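You operate a simulated robot arm through the tools that you are given. There is no shell and no other tool.

The job below is to be done with a simulated robot arm. You get a single attempt, and the scene is never put back.

Task
Close and lock the keyboard drawer, then wipe the lint off the cabinet window.
Fine: use the yellow cloth and put it back; leave the window door locked. What is to be rubbed or washed off counts as gone when no trace of it is left.

It is judged by the outcome, as a careful person would: the job done as asked, and still so three seconds after it is handed in. It fails if anything else is knocked over, pushed out of place, dropped, spilled or broken. Flat cloth is picked up by pressing the open fingertips on it (5 to 10 N) and closing them slowly along it; thin cloth reads only 2 to 8 mm in the jaws.

Robot
A 6-joint arm with a two-finger gripper, fixed in place. Base frame: the origin is on the floor under the middle of its stand, x ahead of it, y to its left, z up. Lengths are in mm, angles in degrees, forces in N, time in s.
It reaches about 1417 mm from its shoulder. Its first joint turns from -166.0 to 166.0 degrees. Payload 3.43 kg.
The TCP is the grasp point between the finger pads, 20 mm short of the fingertips. In the tool frame z runs along the fingers and y along their closing line. The gripper opens to 190 mm; its body begins 248 mm behind the TCP.
Orientation is told as [roll, pitch, yaw] about the base's x, y, z axes, in that order, counted from this pose: with the fingers straight down and closing along the base's y, the tool's x points along the base's -x, its y along +y and its z along -z.

Tools
- The arm moves only by the tool jog_arm. Its argument "deltas" is text: rows parted by semicolons, each of 7 numbers parted by spaces: the turn, a rotation vector about the base's x, y, z in degrees, then the shift along the base's x, y, z in cm, then the opening, from 0 (shut) to 1 (fully open). In form: wx wy wz dx dy dz claw; .... A call has 1 to 20 rows; each row shifts and turns the commanded pose from where the row before left it. A row lasts 0.2 s, in which the tool goes at most 50 mm and 8.6 degrees; a call with a longer step from one row to the next is refused whole, and so is a gripper value outside its range. Where a pose cannot be reached the arm comes as near as it can. A force on the tool above 40 N (or 10 N above the force at the start of the call, whichever is more), or a blocked arm, ends the call early, and 0.2 s more pass. The fingers move at their own pace (about 153 mm/s each) and stop on an object; they squeeze with about 26 N. The grip force told is the motor's: it shows also when the fingers shut on nothing. Time passes only in rows, and 0.2 s behind the last, so rows that do not move let the fingers close. The reply holds the time, the measured pose of the TCP, the force on the tool along the base axes, the opening and the grip force, in the units named above and with some noise, with the torque about the TCP (base axes, N m) and any sound that the robot's microphone picked up.
- Cameras (640 x 400 px; columns grow to the right, rows downward): "scene" is fixed at [219.5, 497.8, 1555.7]; the picture's right is [-0.40, -0.92, 0.00], its down [-0.49, 0.22, -0.84] and it looks along [0.77, -0.34, -0.54] (base axes); focal length 252 px, centre (320, 200). "wrist" rides on the gripper at [70, -8, -288] in the tool frame; the picture's right is [0.12, 0.99, 0.00], its down [-0.96, 0.12, -0.25] and it looks along [-0.24, 0.03, 0.97] (tool axes); focal length 261 px, centre (320, 200). There is no depth. A picture from a camera that has moved, and an enlarged one, comes with that camera's place and axes in the base frame and with its lens.
- get_image(camera): a new picture of that camera. No time passes.
- move_column(by): moves the trunk up (or, below 0, down) by that many mm; the arm rides with it, the base frame stays. It gives what a move gives, with no picture.
- close_up(camera, box): a new picture of the part [left, top, right, bottom] of that camera's present view, enlarged. No time passes.
- job_done(): hands the job in; it is judged then, once.

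Nothing tells you positions but the pictures and the camera data. Unless the task says otherwise, let go and move clear before handing in.

The tools are called after ">>>" by a JSON object that holds its "method" and its "body". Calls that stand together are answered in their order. jog_arm: Moves the arm, as the interface text tells. Its arguments: {"type":"object","properties":{"deltas":{"type":"string"}},"required":["deltas"]} The other tools are called the same way: move_column (by) moves the trunk up or down; get_image (camera) takes a picture; close_up (camera, box) takes an enlarged picture of a part of a camera's view; job_done () hands the job in.

At the start:

```text
t: 0.0
eef_pos: [672.7, -84.8, 1421.0]
tcp_rot: [0.0, 0.1, 0.0]
contact_force: [-0.6, 0.3, -1.0]
moment: [-0.02, -0.05, 0.0]
width: 190.2
finger_force: 0.0
trunk travel left (down, up): [-300.0, 140.0]
```

scene: 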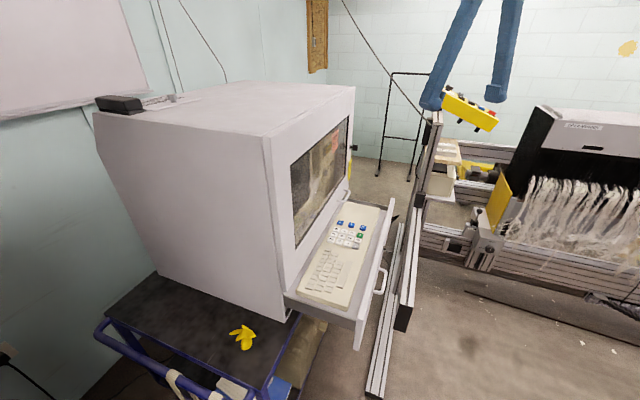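
wrist: 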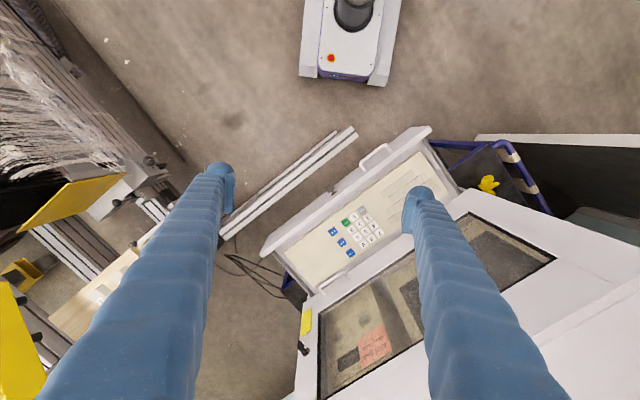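

I see a cabinet with an open keyboard drawer, a window above it, and a yellow cloth on the cart deck beside it. I'll look closer at the parts before moving.

>>> {"method": "close_up", "body": {"camera": "scene", "box": [260, 80, 420, 180]}}

>>> {"method": "close_up", "body": {"camera": "scene", "box": [260, 180, 420, 360]}}

>>> {"method": "close_up", "body": {"camera": "scene", "box": [90, 260, 330, 400]}}

>>> {"method": "close_up", "body": {"camera": "wrist", "box": [240, 120, 400, 220]}}

>>> {"method": "close_up", "body": {"camera": "wrist", "box": [280, 220, 480, 400]}}

>>> {"method": "close_up", "body": {"camera": "wrist", "box": [400, 120, 580, 280]}}

```text
4.00 times, centred on (340, 130) of scene
camera zoom: at [219.5, 497.8, 1555.7], right [-0.4, -0.92, 0.0], down [-0.49, 0.22, -0.84], along [0.77, -0.34, -0.54], focal length 1006 px, centre (240, 480)
```

zoom: 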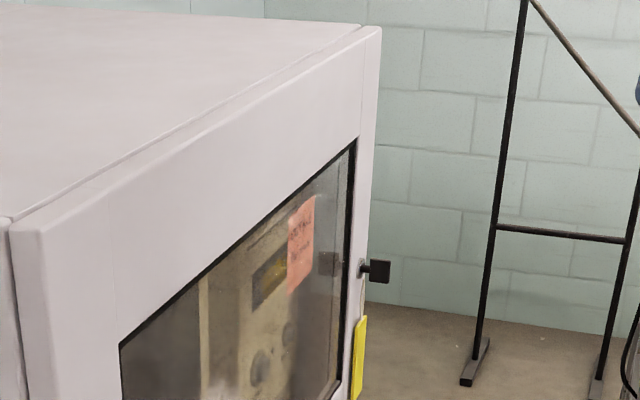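

```text
2.22 times, centred on (340, 270) of scene
camera zoom: at [219.5, 497.8, 1555.7], right [-0.4, -0.92, 0.0], down [-0.49, 0.22, -0.84], along [0.77, -0.34, -0.54], focal length 559 px, centre (276, 44)
```

zoom: 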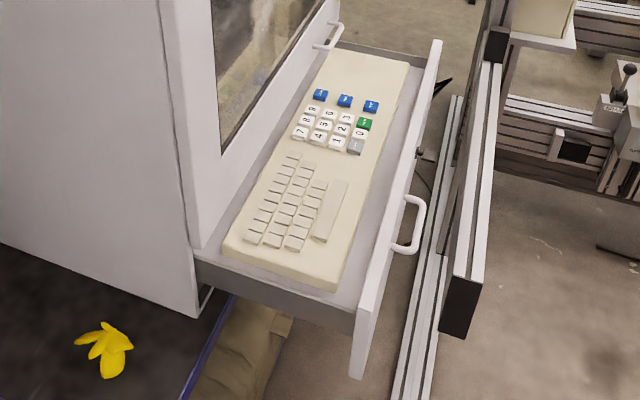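

```text
2.67 times, centred on (210, 330) of scene
camera zoom: at [219.5, 497.8, 1555.7], right [-0.4, -0.92, 0.0], down [-0.49, 0.22, -0.84], along [0.77, -0.34, -0.54], focal length 671 px, centre (613, -147)
```

zoom: 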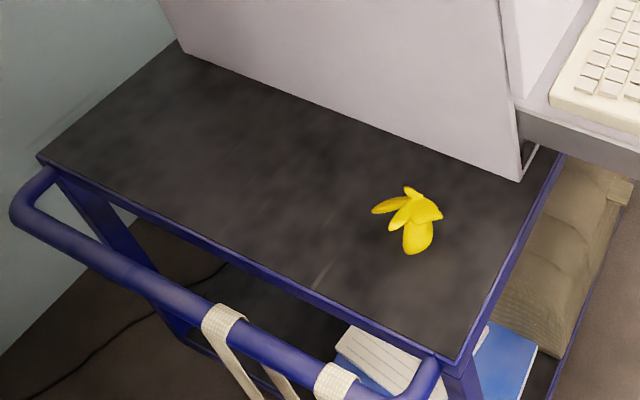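

```text
4.00 times, centred on (320, 170) of wrist
camera zoom: at [603.0, -92.3, 1708.6], right [-0.12, 0.99, 0.0], down [0.96, 0.12, 0.25], along [0.24, 0.03, -0.97], focal length 1043 px, centre (320, 320)
```

zoom: 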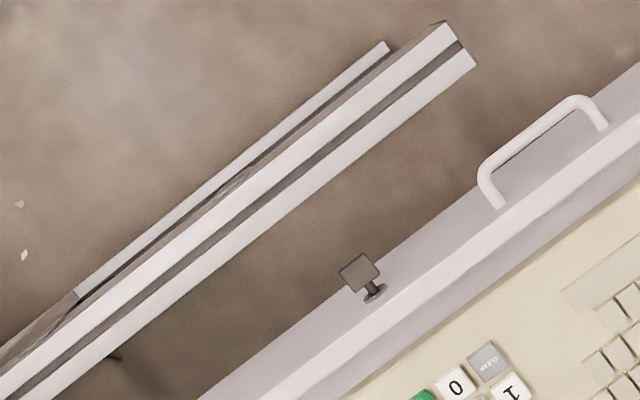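

```text
2.22 times, centred on (380, 310) of wrist
camera zoom: at [603.0, -92.3, 1708.6], right [-0.12, 0.99, 0.0], down [0.96, 0.12, 0.25], along [0.24, 0.03, -0.97], focal length 579 px, centre (187, -44)
```

zoom: 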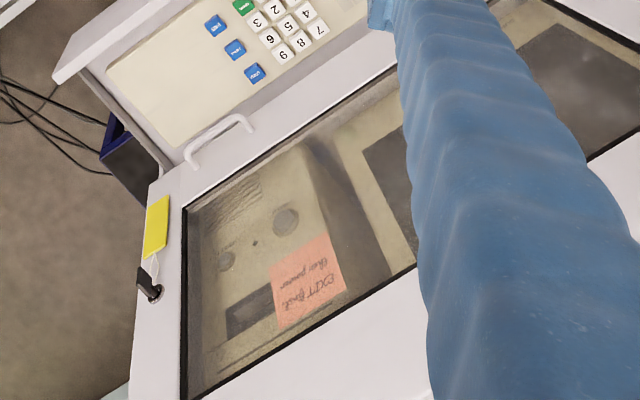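

```text
2.50 times, centred on (490, 200) of wrist
camera zoom: at [603.0, -92.3, 1708.6], right [-0.12, 0.99, 0.0], down [0.96, 0.12, 0.25], along [0.24, 0.03, -0.97], focal length 652 px, centre (-105, 200)
```

zoom: 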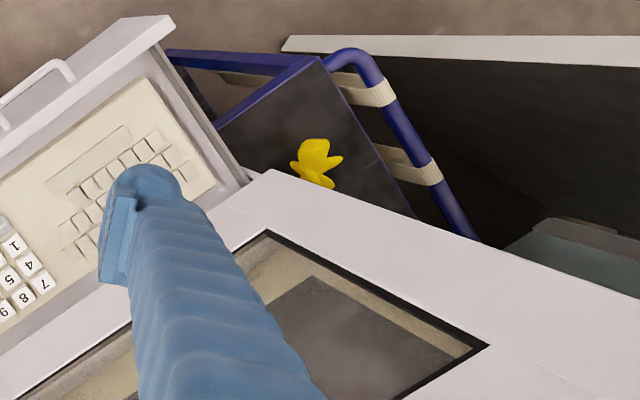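

The cabinet front faces the robot's right at about 45°, with the window vertical, about z 1017–1294. I'll zoom in on the keys, the drawer edges and the rail before planning.

>>> {"method": "close_up", "body": {"camera": "wrist", "box": [310, 170, 350, 200]}}

>>> {"method": "close_up", "body": {"camera": "wrist", "box": [280, 290, 340, 370]}}

>>> {"method": "close_up", "body": {"camera": "scene", "box": [335, 185, 435, 255]}}

>>> {"method": "close_up", "body": {"camera": "scene", "box": [330, 125, 380, 185]}}

>>> {"method": "close_up", "body": {"camera": "scene", "box": [285, 110, 355, 250]}}

>>> {"method": "close_up", "body": {"camera": "scene", "box": [340, 250, 440, 380]}}

```text
13.33 times, centred on (330, 185) of wrist
camera zoom: at [603.0, -92.3, 1708.6], right [-0.12, 0.99, 0.0], down [0.96, 0.12, 0.25], along [0.24, 0.03, -0.97], focal length 3475 px, centre (187, 400)
```

zoom: 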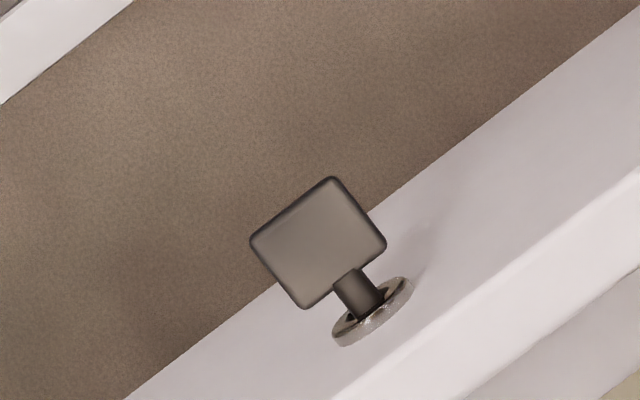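

```text
5.00 times, centred on (310, 330) of wrist
camera zoom: at [603.0, -92.3, 1708.6], right [-0.12, 0.99, 0.0], down [0.96, 0.12, 0.25], along [0.24, 0.03, -0.97], focal length 1303 px, centre (370, -450)
```

zoom: 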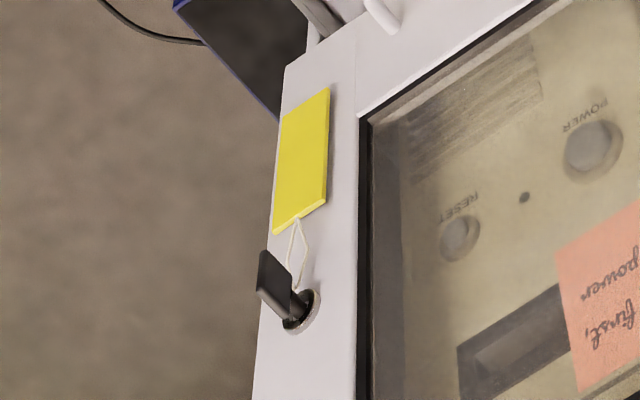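

```text
5.71 times, centred on (385, 220) of scene
camera zoom: at [219.5, 497.8, 1555.7], right [-0.4, -0.92, 0.0], down [-0.49, 0.22, -0.84], along [0.77, -0.34, -0.54], focal length 1438 px, centre (-51, 86)
```

zoom: 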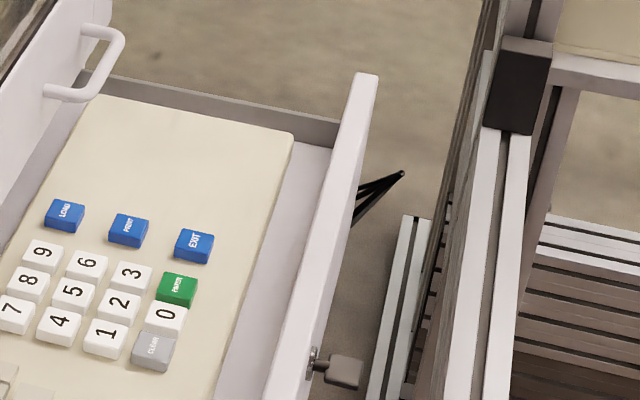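

```text
6.67 times, centred on (355, 155) of scene
camera zoom: at [219.5, 497.8, 1555.7], right [-0.4, -0.92, 0.0], down [-0.49, 0.22, -0.84], along [0.77, -0.34, -0.54], focal length 1677 px, centre (87, 500)
```

zoom: 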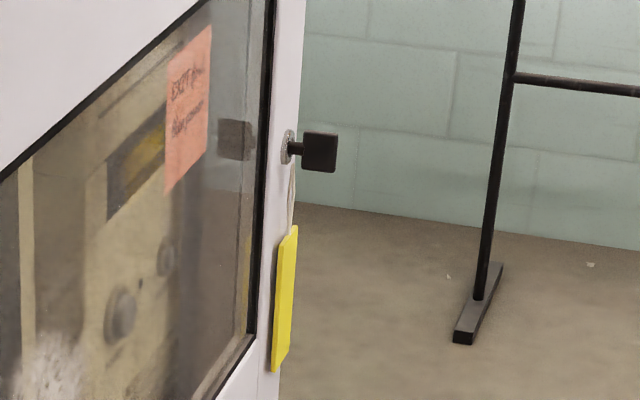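

```text
2.86 times, centred on (320, 180) of scene
camera zoom: at [219.5, 497.8, 1555.7], right [-0.4, -0.92, 0.0], down [-0.49, 0.22, -0.84], along [0.77, -0.34, -0.54], focal length 719 px, centre (320, 257)
```

zoom: 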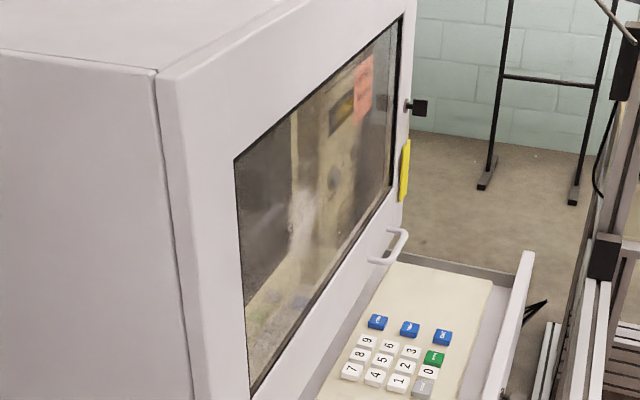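

```text
3.08 times, centred on (390, 315) of scene
camera zoom: at [219.5, 497.8, 1555.7], right [-0.4, -0.92, 0.0], down [-0.49, 0.22, -0.84], along [0.77, -0.34, -0.54], focal length 774 px, centre (105, -154)
```

zoom: 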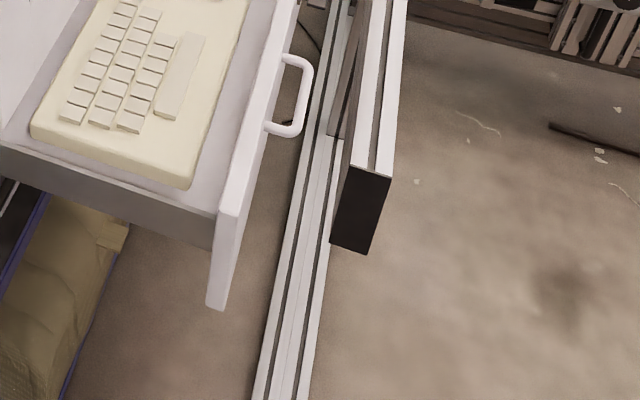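

The drawer key's head lies flat (horizontal) while the locked window key's head stands vertical. The lint looks like a whitish smear on the window near z≈1165. I'll turn the tool to face the cabinet front, staying well clear of it, so I can look straight on.

>>> {"method": "jog_arm", "body": {"deltas": "8.2 0 0 0 0 0 1; 8.2 0 0 0 0 0 1; 8.2 0 0 0 0 0 1; 8.2 0 0 0 0 0 1; 8.2 0 0 0 0 0 1; 8.2 0 0 0 0 0 1; 8.2 0 0 0 0 0 1; 8.2 0 0 0 0 0 1; 8.2 0 0 0 0 0 1; 8.2 0 0 0 0 0 1; 8 0 0 0 0 0 1; 0 0 -7.6 0 0 0 1; 0 0 -7.6 0 0 0 1; 0 0 -7.6 0 0 0 1; 0 0 -7.6 0 0 0 1; 0 0 -7.6 0 0 0 1; 0 0 -7.7 0 0 0 1"}}

```text
t: 3.6
eef_pos: [670.2, -64.9, 1411.2]
tcp_rot: [89.9, -0.1, -45.8]
contact_force: [-0.2, -0.3, -0.4]
moment: [-0.05, 0.04, -0.02]
width: 190.1
finger_force: 0.0
out of reach, approached as far as the arm can: row 11
trunk travel left (down, up): [-300.0, 140.0]
```

The tool now faces the cabinet front horizontally. I'll look through both cameras.

>>> {"method": "get_image", "body": {"camera": "scene"}}

>>> {"method": "get_image", "body": {"camera": "wrist"}}

```text
taken
```

scene: 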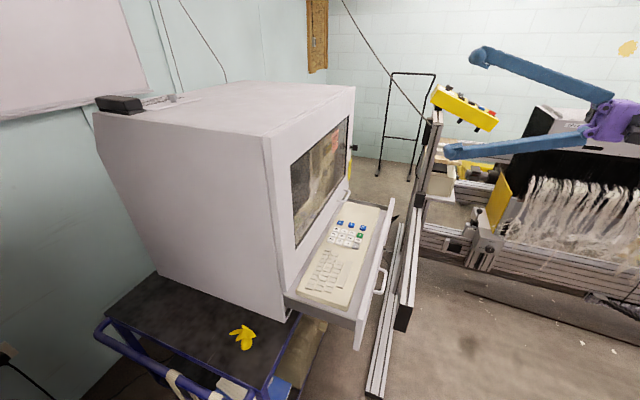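

```text
taken
camera wrist: at [413.9, -214.9, 1403.4], right [-0.08, 0.09, 0.99], down [0.49, -0.86, 0.12], along [0.87, 0.5, 0.03], focal length 261 px, centre (320, 200)
```

wrist: 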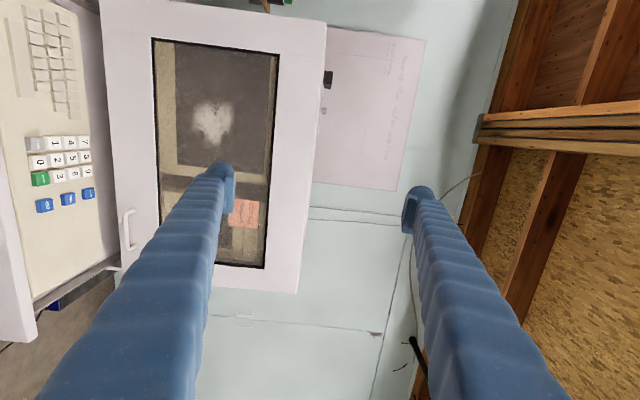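

>>> {"method": "close_up", "body": {"camera": "wrist", "box": [140, 30, 290, 270]}}

>>> {"method": "close_up", "body": {"camera": "wrist", "box": [170, 80, 260, 160]}}

>>> {"method": "close_up", "body": {"camera": "scene", "box": [420, 20, 640, 200]}}

```text
1.67 times, centred on (215, 150) of wrist
camera zoom: at [413.9, -214.9, 1403.4], right [-0.08, 0.09, 0.99], down [0.49, -0.86, 0.12], along [0.87, 0.5, 0.03], focal length 434 px, centre (495, 283)
```

zoom: 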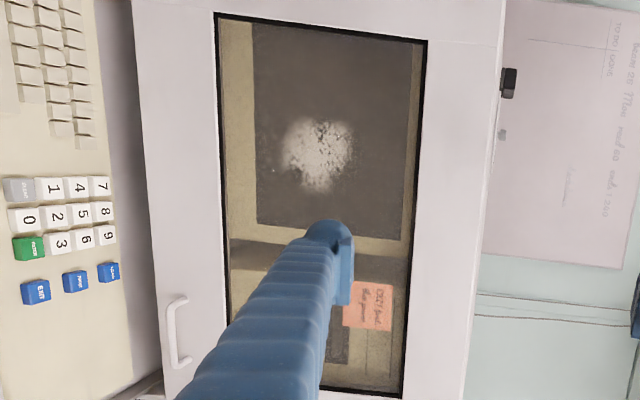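

```text
5.00 times, centred on (215, 120) of wrist
camera zoom: at [413.9, -214.9, 1403.4], right [-0.08, 0.09, 0.99], down [0.49, -0.86, 0.12], along [0.87, 0.5, 0.03], focal length 1303 px, centre (845, 600)
```

zoom: 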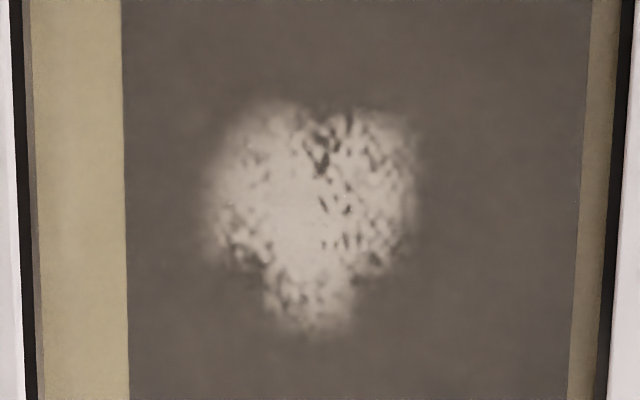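

```text
2.22 times, centred on (530, 110) of scene
camera zoom: at [219.5, 497.8, 1555.7], right [-0.4, -0.92, 0.0], down [-0.49, 0.22, -0.84], along [0.77, -0.34, -0.54], focal length 559 px, centre (-147, 400)
```

zoom: 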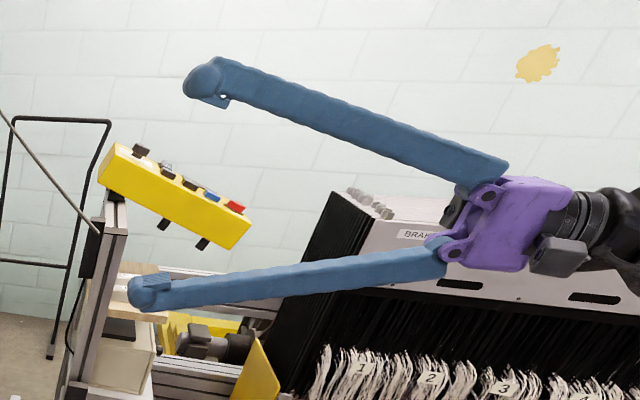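

The lint patch spans roughly 110 × 100 mm on the left half of the window. I'll descend in front of the drawer, staying back from the rail, to look at its lock straight on.

>>> {"method": "jog_arm", "body": {"deltas": "0 0 0 -0.38 -1.11 -4.61 1; 0 0 0 -0.38 -1.11 -4.61 1; 0 0 0 -0.38 -1.11 -4.61 1; 0 0 0 -0.38 -1.11 -4.61 1; 0 0 0 -0.38 -1.11 -4.61 1; 0 0 0 -0.38 -1.11 -4.61 1; 0 0 0 -0.38 -1.11 -4.61 1; 0 0 0 -0.38 -1.11 -4.61 1; 0 0 0 -0.38 -1.11 -4.61 1"}}

>>> {"method": "get_image", "body": {"camera": "wrist"}}

>>> {"method": "get_image", "body": {"camera": "scene"}}

```text
t: 5.6
eef_pos: [634.0, -164.9, 994.8]
tcp_rot: [90.0, 0.0, -45.7]
contact_force: [0.3, 0.1, 0.4]
moment: [0.0, -0.01, -0.04]
width: 189.9
finger_force: 0.1
trunk travel left (down, up): [-300.0, 140.0]
```

```text
taken
camera wrist: at [379.9, -314.7, 986.5], right [-0.08, 0.09, 0.99], down [0.49, -0.86, 0.12], along [0.87, 0.5, 0.03], focal length 261 px, centre (320, 200)
```

wrist: 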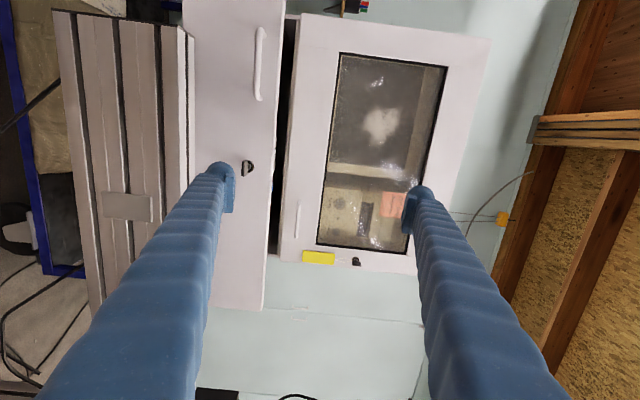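

```text
taken
```

scene: 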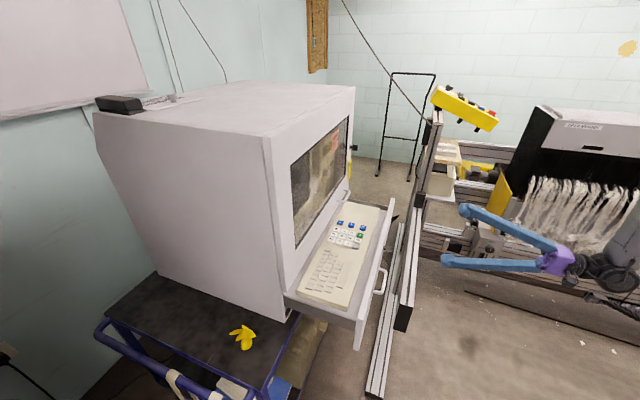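

>>> {"method": "close_up", "body": {"camera": "wrist", "box": [230, 150, 270, 185]}}

>>> {"method": "close_up", "body": {"camera": "wrist", "box": [290, 230, 380, 280]}}

>>> {"method": "close_up", "body": {"camera": "wrist", "box": [310, 40, 460, 260]}}

>>> {"method": "close_up", "body": {"camera": "wrist", "box": [40, 0, 300, 330]}}

```text
11.43 times, centred on (250, 168) of wrist
camera zoom: at [379.9, -314.7, 986.5], right [-0.08, 0.09, 0.99], down [0.49, -0.86, 0.12], along [0.87, 0.5, 0.03], focal length 2979 px, centre (1120, 571)
```

zoom: 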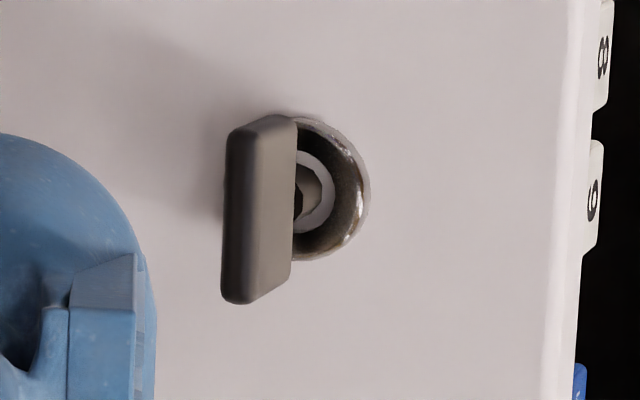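

```text
7.11 times, centred on (335, 255) of wrist
camera zoom: at [379.9, -314.7, 986.5], right [-0.08, 0.09, 0.99], down [0.49, -0.86, 0.12], along [0.87, 0.5, 0.03], focal length 1854 px, centre (213, -191)
```

zoom: 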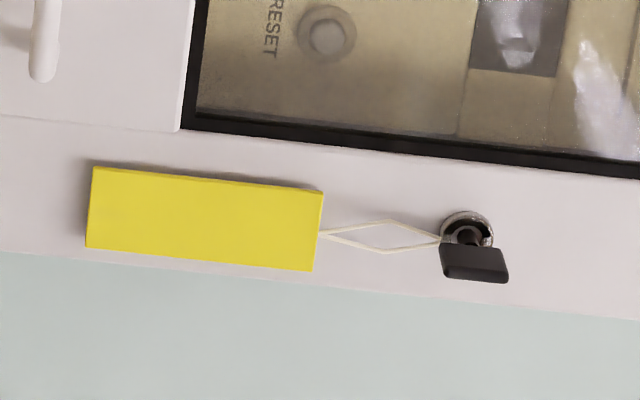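

```text
1.82 times, centred on (385, 150) of wrist
camera zoom: at [379.9, -314.7, 986.5], right [-0.08, 0.09, 0.99], down [0.49, -0.86, 0.12], along [0.87, 0.5, 0.03], focal length 474 px, centre (202, 291)
```

zoom: 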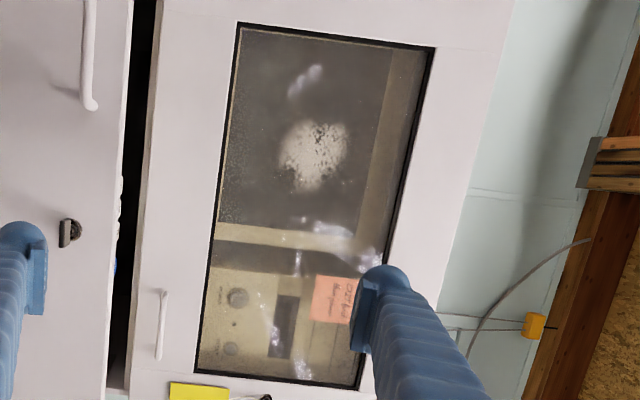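

```text
1.21 times, centred on (170, 165) of wrist
camera zoom: at [379.9, -314.7, 986.5], right [-0.08, 0.09, 0.99], down [0.49, -0.86, 0.12], along [0.87, 0.5, 0.03], focal length 316 px, centre (502, 242)
```

zoom: 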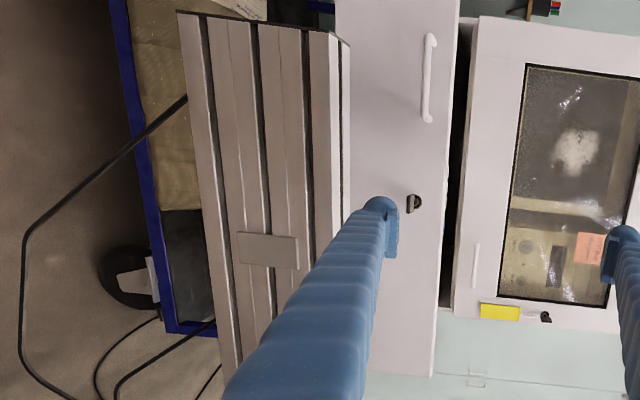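

>>> {"method": "close_up", "body": {"camera": "scene", "box": [430, 180, 640, 320]}}

>>> {"method": "close_up", "body": {"camera": "wrist", "box": [180, 0, 330, 100]}}

>>> {"method": "close_up", "body": {"camera": "wrist", "box": [200, 200, 340, 320]}}

```text
2.86 times, centred on (535, 250) of scene
camera zoom: at [219.5, 497.8, 1555.7], right [-0.4, -0.92, 0.0], down [-0.49, 0.22, -0.84], along [0.77, -0.34, -0.54], focal length 719 px, centre (-294, 57)
```

zoom: 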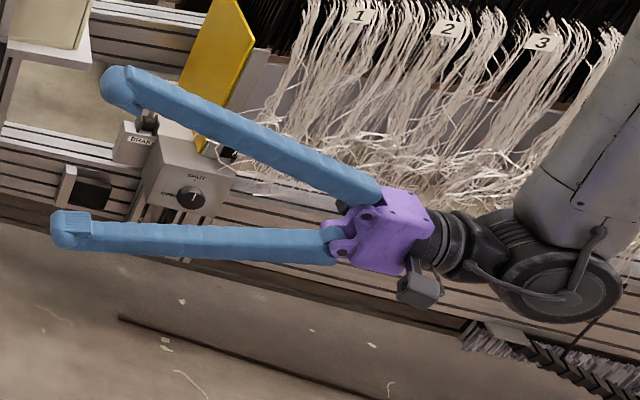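

```text
4.00 times, centred on (255, 50) of wrist
camera zoom: at [379.9, -314.7, 986.5], right [-0.08, 0.09, 0.99], down [0.49, -0.86, 0.12], along [0.87, 0.5, 0.03], focal length 1043 px, centre (580, 800)
```

zoom: 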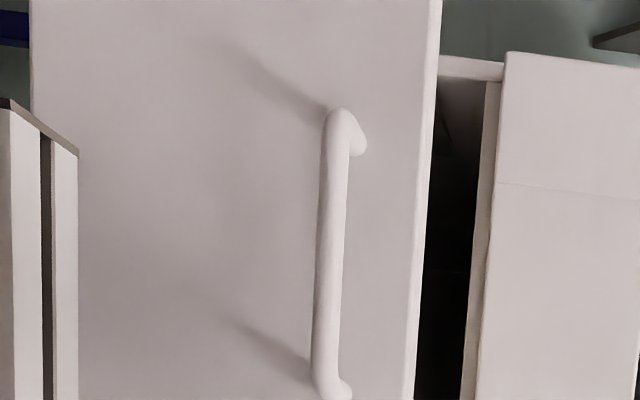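

```text
3.33 times, centred on (270, 260) of wrist
camera zoom: at [379.9, -314.7, 986.5], right [-0.08, 0.09, 0.99], down [0.49, -0.86, 0.12], along [0.87, 0.5, 0.03], focal length 869 px, centre (487, 0)
```

zoom: 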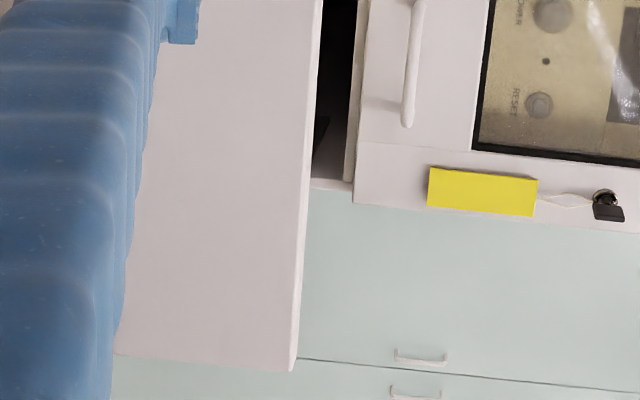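

The drawer face is at about 45° yaw; the key is on it near z 863, with the rail in front about 60 mm lower. I'll close the fingers, pitch the tool 20° down to clear the rail, and go to a pushing spot between the handle and the key.

>>> {"method": "jog_arm", "body": {"deltas": "-4.65 4.77 0 0 0 0 0; -4.65 4.77 0 0 0 0 0; -4.65 4.77 0 0 0 0 0; 0 0 0 1.785 3.58 -2.37 0; 0 0 0 1.785 3.58 -2.37 0; 0 0 0 1.785 3.58 -2.37 0; 0 0 0 1.785 3.58 -2.37 0"}}

>>> {"method": "get_image", "body": {"camera": "wrist"}}

>>> {"method": "get_image", "body": {"camera": "scene"}}

```text
t: 7.2
eef_pos: [705.4, -22.8, 900.9]
tcp_rot: [69.9, 0.1, -45.8]
contact_force: [0.3, 0.9, -0.9]
moment: [0.0, 0.0, -0.03]
width: 0.0
finger_force: 26.2
trunk travel left (down, up): [-300.0, 140.0]
```

```text
taken
camera wrist: at [461.1, -162.7, 991.0], right [0.16, 0.32, 0.93], down [0.53, -0.82, 0.19], along [0.83, 0.47, -0.3], focal length 261 px, centre (320, 200)
```

wrist: 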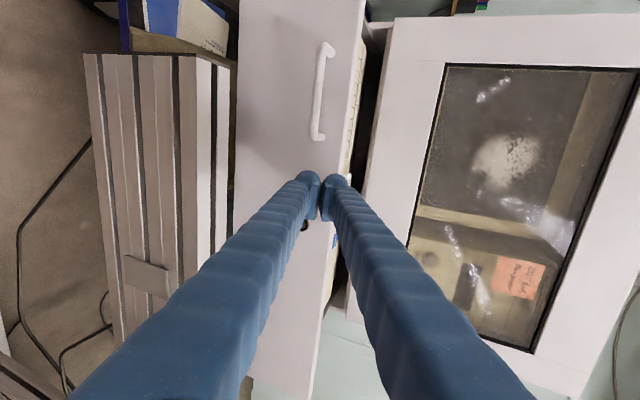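

```text
taken
```

scene: 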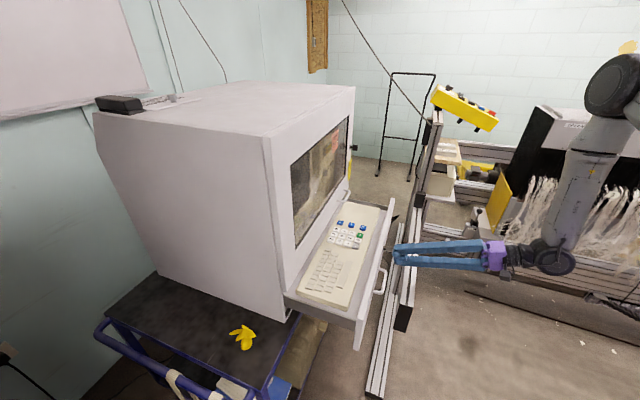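

The closed fingertips are lined up just left of the key, above the rail. I'll lower to drawer-face height and push in gently.

>>> {"method": "jog_arm", "body": {"deltas": "0 0 0 0 0 -2.2 0; 0 0 0 0 0 -2.1 0; 0 0 0 0.716 0.698 0 0; 0 0 0 0.716 0.698 0 0; 0 0 0 0.716 0.698 0 0; 0 0 0 0.716 0.698 0 0; 0 0 0 0.716 0.698 0 0; 0 0 0 0.716 0.698 0 0; 0 0 0 0.716 0.698 0 0; 0 0 0 0.716 0.698 0 0"}}

>>> {"method": "get_image", "body": {"camera": "wrist"}}

>>> {"method": "get_image", "body": {"camera": "scene"}}

```text
t: 9.4
eef_pos: [766.1, 34.6, 858.3]
tcp_rot: [70.0, 0.0, -45.8]
contact_force: [0.3, -0.1, 0.7]
moment: [0.0, 0.03, 0.0]
width: 0.0
finger_force: 26.0
trunk travel left (down, up): [-300.0, 140.0]
```

```text
taken
camera wrist: at [520.6, -106.1, 948.8], right [0.16, 0.32, 0.93], down [0.53, -0.82, 0.19], along [0.83, 0.47, -0.3], focal length 261 px, centre (320, 200)
```

wrist: 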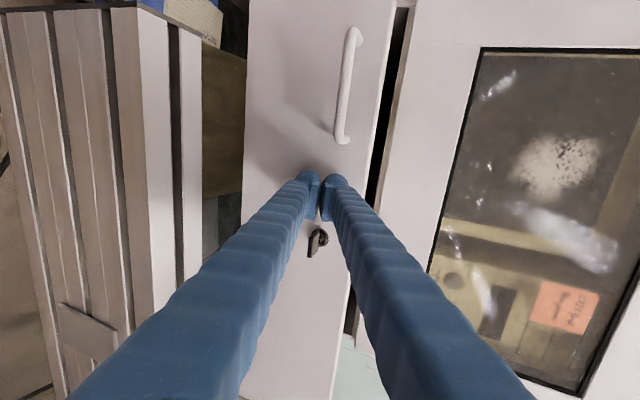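

```text
taken
```

scene: 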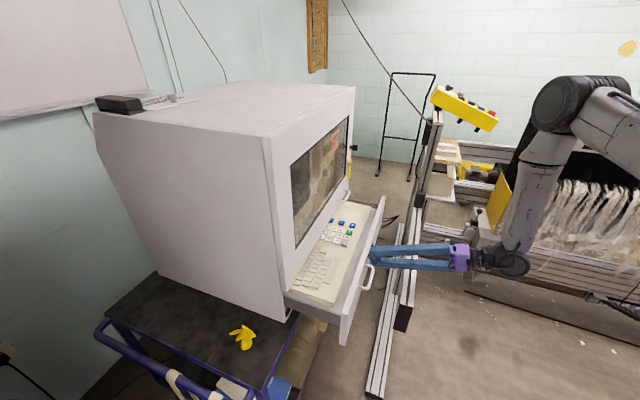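

The drawer slides freely with no notable force. I'll keep pushing steadily.

>>> {"method": "jog_arm", "body": {"deltas": "0 0 0 0.716 0.698 0 0; 0 0 0 0.716 0.698 0 0; 0 0 0 0.716 0.698 0 0; 0 0 0 0.716 0.698 0 0; 0 0 0 0.716 0.698 0 0; 0 0 0 0.716 0.698 0 0; 0 0 0 0.716 0.698 0 0; 0 0 0 0.716 0.698 0 0; 0 0 0 0.716 0.698 0 0; 0 0 0 0.716 0.698 0 0; 0 0 0 0.716 0.698 0 0; 0 0 0 0.716 0.698 0 0; 0 0 0 0.716 0.698 0 0; 0 0 0 0.716 0.698 0 0"}}

>>> {"method": "get_image", "body": {"camera": "wrist"}}

>>> {"method": "get_image", "body": {"camera": "scene"}}

```text
t: 12.4
eef_pos: [866.2, 131.3, 857.1]
tcp_rot: [70.0, 0.0, -45.8]
contact_force: [-1.1, -0.2, -0.9]
moment: [-0.01, 0.0, -0.01]
width: 0.0
finger_force: 25.9
trunk travel left (down, up): [-300.0, 140.0]
```

```text
taken
camera wrist: at [621.4, -8.7, 947.9], right [0.16, 0.32, 0.93], down [0.53, -0.82, 0.19], along [0.83, 0.47, -0.3], focal length 261 px, centre (320, 200)
```

wrist: 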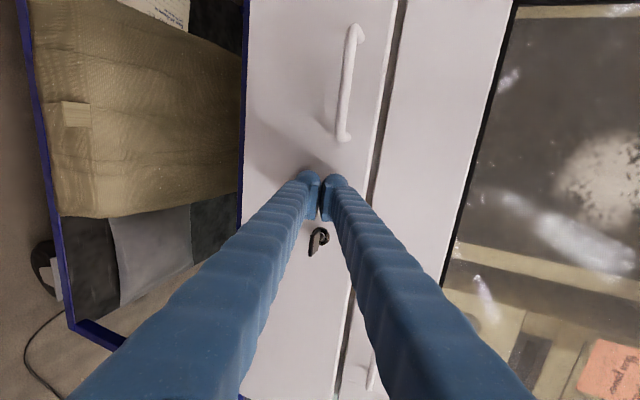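

```text
taken
```

scene: 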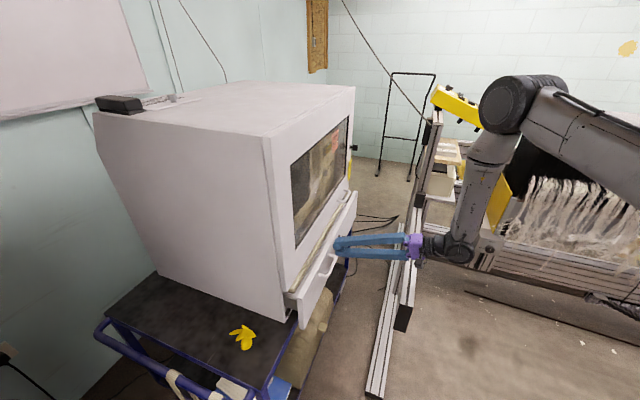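

The drawer is nearly closed, with about 40 mm to go. I'll finish it slowly and watch the force.

>>> {"method": "jog_arm", "body": {"deltas": "0 0 0 0.43 0.419 0 0; 0 0 0 0.43 0.419 0 0; 0 0 0 0.43 0.419 0 0; 0 0 0 0.43 0.419 0 0; 0 0 0 0.43 0.419 0 0; 0 0 0 0.43 0.419 0 0; 0 0 0 0.286 0.279 0 0; 0 0 0 0.286 0.279 0 0; 0 0 0 0.286 0.279 0 0; 0 0 0 0.286 0.279 0 0; 0 0 0 0.286 0.279 0 0; 0 0 0 0.286 0.279 0 0; 0 0 0 0.286 0.279 0 0"}}

>>> {"method": "get_image", "body": {"camera": "wrist"}}

>>> {"method": "close_up", "body": {"camera": "scene", "box": [260, 160, 420, 340]}}

```text
t: 14.9
eef_pos: [902.7, 167.3, 857.3]
tcp_rot: [69.7, 0.2, -45.8]
contact_force: [-18.3, -11.9, 8.6]
moment: [0.31, -0.24, 0.25]
width: 0.0
finger_force: 25.9
trunk travel left (down, up): [-300.0, 140.0]
stopped in row 12: the force on the tool passed its limit at 46 N (the readings are from after the stop); the commanded pose is now the measured one
```

```text
taken
camera wrist: at [658.4, 28.0, 949.7], right [0.16, 0.32, 0.93], down [0.53, -0.82, 0.19], along [0.83, 0.47, -0.31], focal length 261 px, centre (320, 200)
```

wrist: 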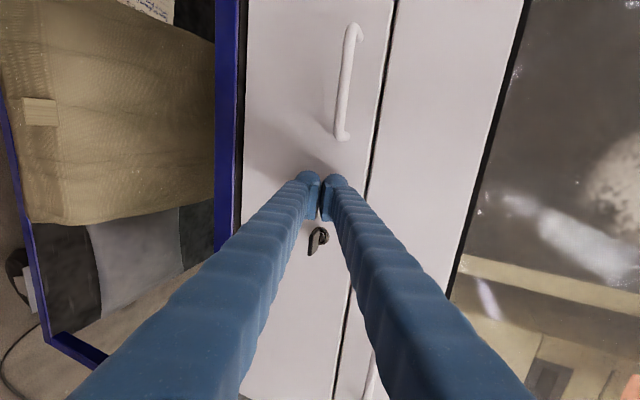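

```text
2.22 times, centred on (340, 250) of scene
camera zoom: at [219.5, 497.8, 1555.7], right [-0.4, -0.92, 0.0], down [-0.49, 0.22, -0.84], along [0.77, -0.34, -0.54], focal length 559 px, centre (276, 89)
```

zoom: 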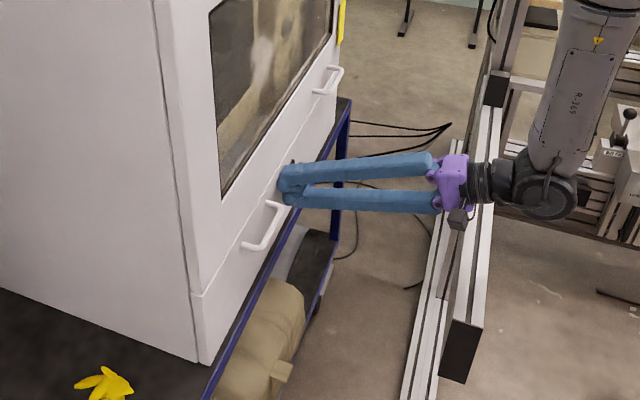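

The drawer is flush with the cabinet front. I'll back off and turn the tool to point along +x, a 45° side approach. That keeps the palm and wrist off the rail when I grip the key.

>>> {"method": "jog_arm", "body": {"deltas": "0 0 0 -2.39 -2.33 0 0; 0 0 0 -2.39 -2.33 0 0; 0 0 0 -2.39 -2.33 2 0; 4.65 -4.77 0 0 0 2 0; 4.65 -4.77 0 0 0 2 0; 4.65 -4.77 0 0 0 0 0.3; 0 0 -7.5 0 0 0 0.3; 0 0 -7.5 0 0 0 0.3; 0 0 -7.5 0 0 0 0.3; 0 0 -7.5 0 0 0 0.3; 0 0 -7.5 0 0 0 0.3; 0 0 -7.5 0 0 0 0.3"}}

>>> {"method": "get_image", "body": {"camera": "wrist"}}

>>> {"method": "get_image", "body": {"camera": "scene"}}

```text
t: 17.5
eef_pos: [849.0, 95.0, 915.7]
tcp_rot: [89.3, 0.2, -75.6]
contact_force: [0.1, 0.0, 1.0]
moment: [0.0, -0.01, 0.01]
width: 57.1
finger_force: 0.1
out of reach, approached as far as the arm can: row 10, 11, 12
trunk travel left (down, up): [-300.0, 140.0]
```

```text
taken
camera wrist: at [554.0, 92.3, 911.9], right [-0.02, 0.12, 0.99], down [0.0, -0.99, 0.12], along [1.0, 0.0, 0.02], focal length 261 px, centre (320, 200)
```

wrist: 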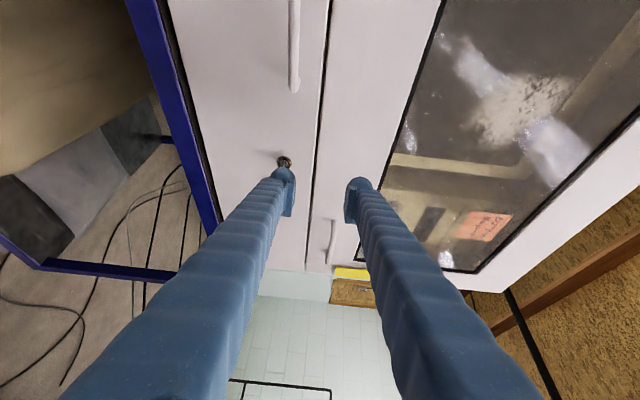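

```text
taken
```

scene: 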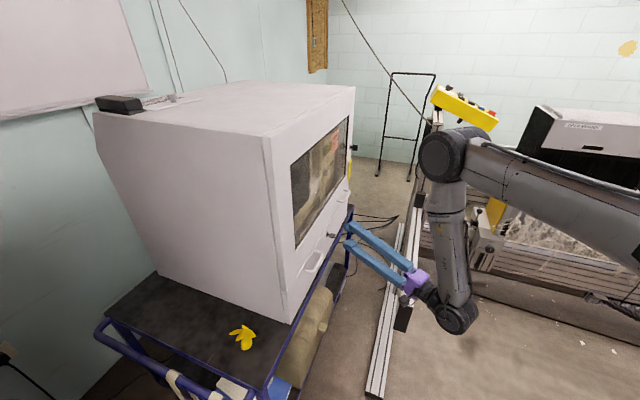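

The side yaw reached its limit at about 30°, and the key is now visible near (284,162). I'll zoom in to measure it.

>>> {"method": "close_up", "body": {"camera": "wrist", "box": [260, 140, 310, 185]}}

>>> {"method": "close_up", "body": {"camera": "scene", "box": [315, 215, 375, 265]}}

>>> {"method": "close_up", "body": {"camera": "scene", "box": [270, 180, 360, 320]}}

```text
8.89 times, centred on (285, 162) of wrist
camera zoom: at [554.0, 92.3, 911.9], right [-0.02, 0.12, 0.99], down [0.0, -0.99, 0.12], along [1.0, 0.0, 0.02], focal length 2317 px, centre (631, 533)
```

zoom: 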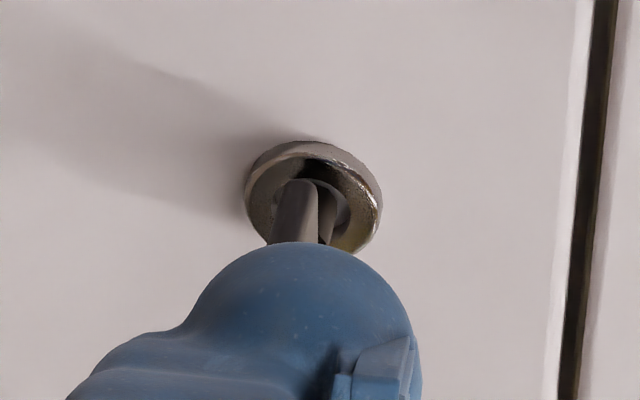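

```text
8.00 times, centred on (345, 240) of scene
camera zoom: at [219.5, 497.8, 1555.7], right [-0.4, -0.92, 0.0], down [-0.49, 0.22, -0.84], along [0.77, -0.34, -0.54], focal length 2012 px, centre (120, -120)
```

zoom: 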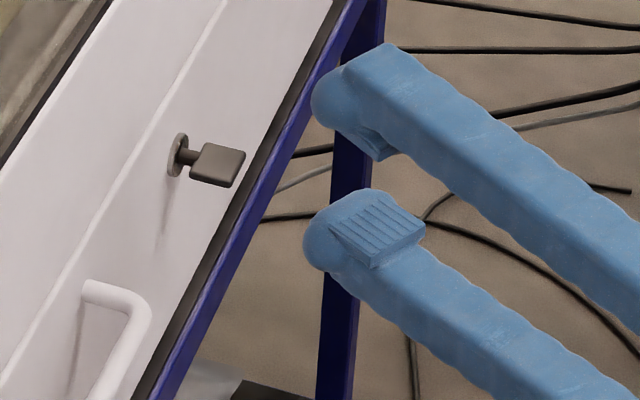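

```text
2.86 times, centred on (315, 250) of scene
camera zoom: at [219.5, 497.8, 1555.7], right [-0.4, -0.92, 0.0], down [-0.49, 0.22, -0.84], along [0.77, -0.34, -0.54], focal length 719 px, centre (334, 57)
```

zoom: 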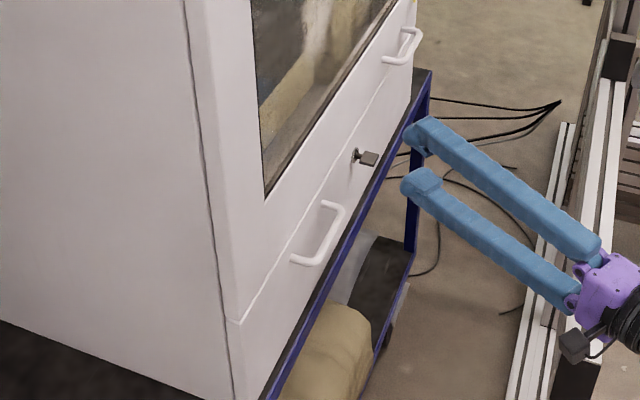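

The key head centre works out to about (935, 129, 861), on a lock face at 45°. I'll roll the tool 30° clockwise about the lock axis so the wrist sits high above the rail. Closing on the flat key from there should already start turning it clockwise.

>>> {"method": "jog_arm", "body": {"deltas": "5.3 5.3 0 0 0 0 0.3; 5.3 5.3 0 0 0 0 0.3; 5.3 5.3 0 0 0 0 0.3; 5.3 5.3 0 0 0 0 0.3"}}

```text
t: 18.5
eef_pos: [850.2, 95.3, 916.4]
tcp_rot: [72.9, 25.7, -79.4]
contact_force: [-0.5, 0.4, 0.3]
moment: [0.0, 0.01, -0.04]
width: 57.1
finger_force: 0.0
trunk travel left (down, up): [-300.0, 140.0]
```

The orientation is right: tilted 30° and rolled 30°. I'll move along the finger axis toward the key, stopping short to check alignment.

>>> {"method": "jog_arm", "body": {"deltas": "0 0 0 -0.88 0.03 -2.89 0.3; 0 0 0 2.29 0.753 -0.6625 0.3; 0 0 0 2.29 0.753 -0.6625 0.3"}}

>>> {"method": "get_image", "body": {"camera": "wrist"}}

>>> {"method": "close_up", "body": {"camera": "scene", "box": [300, 195, 400, 275]}}

>>> {"method": "get_image", "body": {"camera": "scene"}}

```text
t: 19.3
eef_pos: [887.7, 111.1, 873.9]
tcp_rot: [72.8, 25.7, -79.4]
contact_force: [0.2, -0.3, 0.0]
moment: [0.02, -0.01, 0.01]
width: 56.9
finger_force: 0.1
trunk travel left (down, up): [-300.0, 140.0]
```

```text
taken
camera wrist: at [608.9, 89.8, 973.4], right [0.34, -0.24, 0.91], down [-0.02, -0.97, -0.25], along [0.94, 0.06, -0.34], focal length 261 px, centre (320, 200)
```

wrist: 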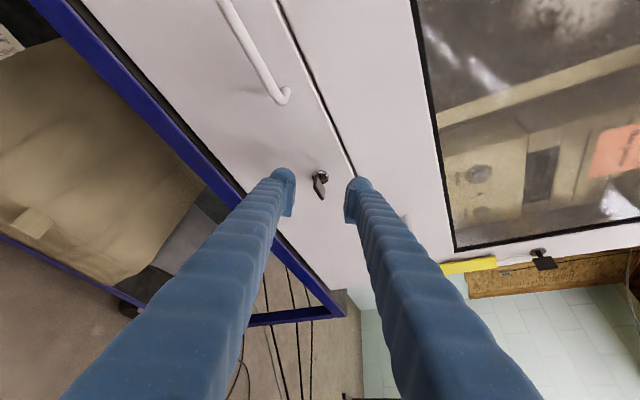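

```text
5.00 times, centred on (350, 235) of scene
camera zoom: at [219.5, 497.8, 1555.7], right [-0.4, -0.92, 0.0], down [-0.49, 0.22, -0.84], along [0.77, -0.34, -0.54], focal length 1258 px, centre (170, 25)
```

zoom: 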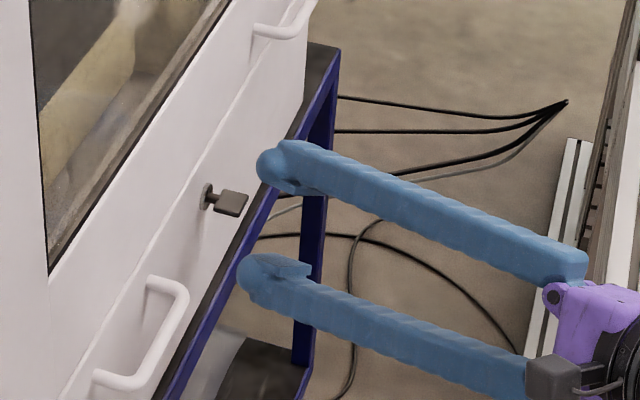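

```text
taken
```

scene: 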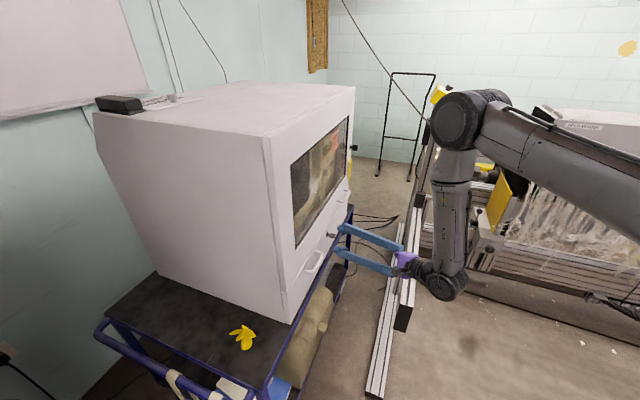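

>>> {"method": "close_up", "body": {"camera": "wrist", "box": [265, 150, 375, 220]}}

>>> {"method": "close_up", "body": {"camera": "scene", "box": [330, 220, 370, 250]}}

```text
5.71 times, centred on (320, 185) of wrist
camera zoom: at [608.9, 89.8, 973.4], right [0.34, -0.24, 0.91], down [-0.02, -0.97, -0.25], along [0.94, 0.06, -0.34], focal length 1489 px, centre (320, 286)
```

zoom: 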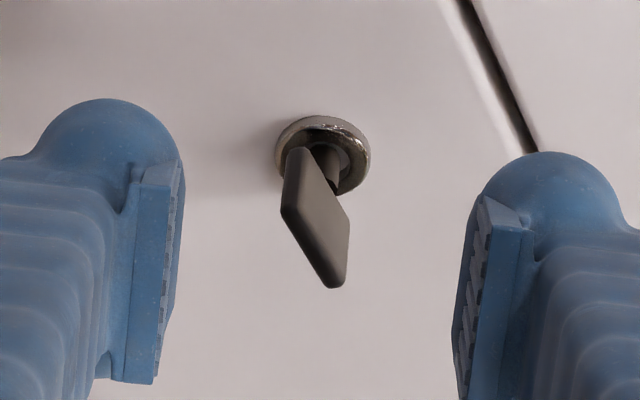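

```text
13.33 times, centred on (350, 235) of scene
camera zoom: at [219.5, 497.8, 1555.7], right [-0.4, -0.92, 0.0], down [-0.49, 0.22, -0.84], along [0.77, -0.34, -0.54], focal length 3354 px, centre (-80, -267)
```

zoom: 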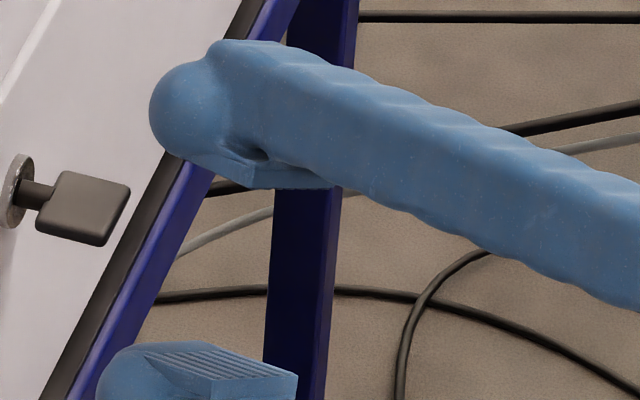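

The key sits nicely between the pads; refined centre is (934, 130, 862). I'll advance the last bit and close gently.

>>> {"method": "jog_arm", "body": {"deltas": "0 0 0 1.45 0.53 -0.38 0.3; 0 0 0 1.45 0.53 -0.38 0.3; 0 0 0 1.45 0.53 -0.38 0.3; 0 0 0 0 0 0 0.3"}}

>>> {"method": "close_up", "body": {"camera": "wrist", "box": [265, 150, 375, 220]}}

>>> {"method": "close_up", "body": {"camera": "scene", "box": [310, 205, 390, 265]}}

```text
t: 20.3
eef_pos: [930.4, 126.8, 861.6]
tcp_rot: [72.8, 25.7, -79.3]
contact_force: [-0.1, -0.2, 0.1]
moment: [0.01, 0.0, -0.01]
width: 56.9
finger_force: 0.0
trunk travel left (down, up): [-300.0, 140.0]
```

```text
5.71 times, centred on (320, 185) of wrist
camera zoom: at [652.4, 106.7, 962.3], right [0.34, -0.24, 0.91], down [-0.02, -0.97, -0.25], along [0.94, 0.06, -0.34], focal length 1489 px, centre (320, 286)
```

zoom: 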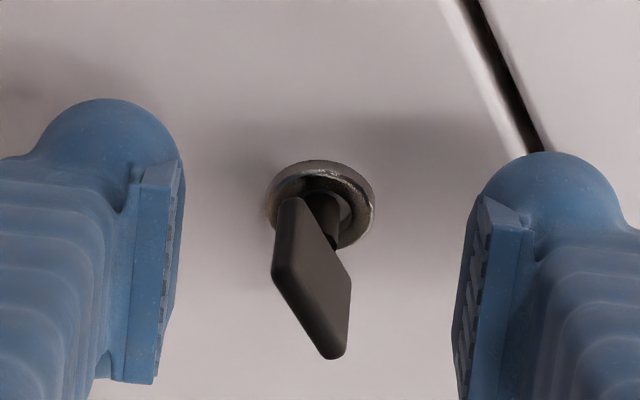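

```text
6.67 times, centred on (350, 235) of scene
camera zoom: at [219.5, 497.8, 1555.7], right [-0.4, -0.92, 0.0], down [-0.49, 0.22, -0.84], along [0.77, -0.34, -0.54], focal length 1677 px, centre (120, -33)
```

zoom: 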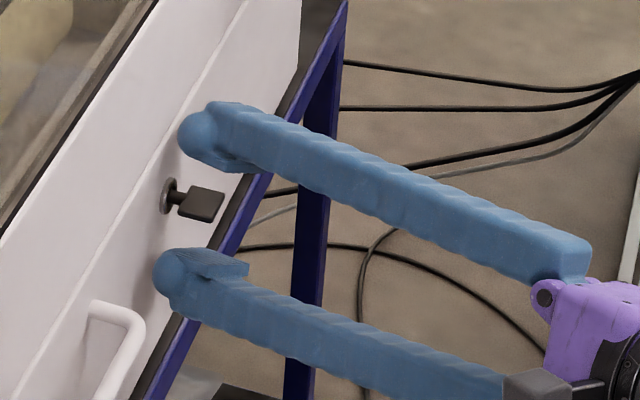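

The pads straddle the key with clearance. I'll close gradually, so the pads align with the key.

>>> {"method": "jog_arm", "body": {"deltas": "0 0 0 0 0 0 0.2; 0 0 0 0 0 0 0.14; 0 0 0 0 0 0 0.1; 0 0 0 0 0 0 0.07; 0 0 0 0 0 0 0.05; 0 0 0 0 0 0 0.03; 0 0 0 0 0 0 0; 0 0 0 0 0 0 0"}}

>>> {"method": "close_up", "body": {"camera": "wrist", "box": [265, 150, 375, 220]}}

>>> {"method": "close_up", "body": {"camera": "scene", "box": [310, 205, 390, 265]}}

```text
t: 22.1
eef_pos: [930.6, 128.8, 861.0]
tcp_rot: [72.7, 25.7, -79.5]
contact_force: [-9.6, 5.3, -15.3]
moment: [-0.98, -0.31, 0.28]
width: 15.9
finger_force: 45.0
trunk travel left (down, up): [-300.0, 140.0]
```

```text
5.71 times, centred on (320, 185) of wrist
camera zoom: at [652.0, 107.2, 961.5], right [0.35, -0.24, 0.91], down [-0.02, -0.97, -0.25], along [0.94, 0.06, -0.34], focal length 1489 px, centre (320, 286)
```

zoom: 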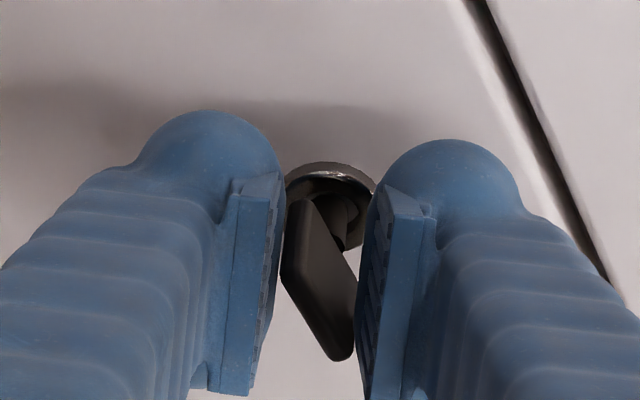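

```text
6.67 times, centred on (350, 235) of scene
camera zoom: at [219.5, 497.8, 1555.7], right [-0.4, -0.92, 0.0], down [-0.49, 0.22, -0.84], along [0.77, -0.34, -0.54], focal length 1677 px, centre (120, -33)
```

zoom: 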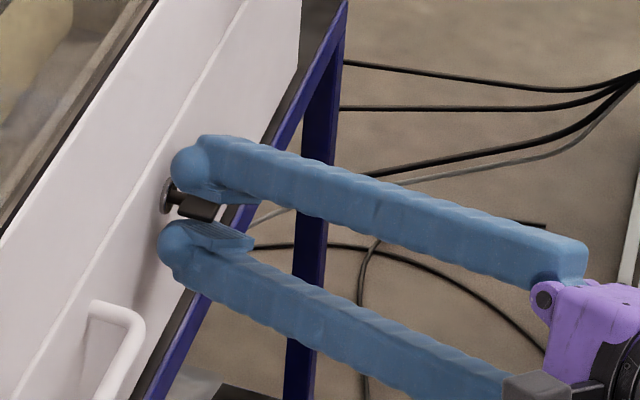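

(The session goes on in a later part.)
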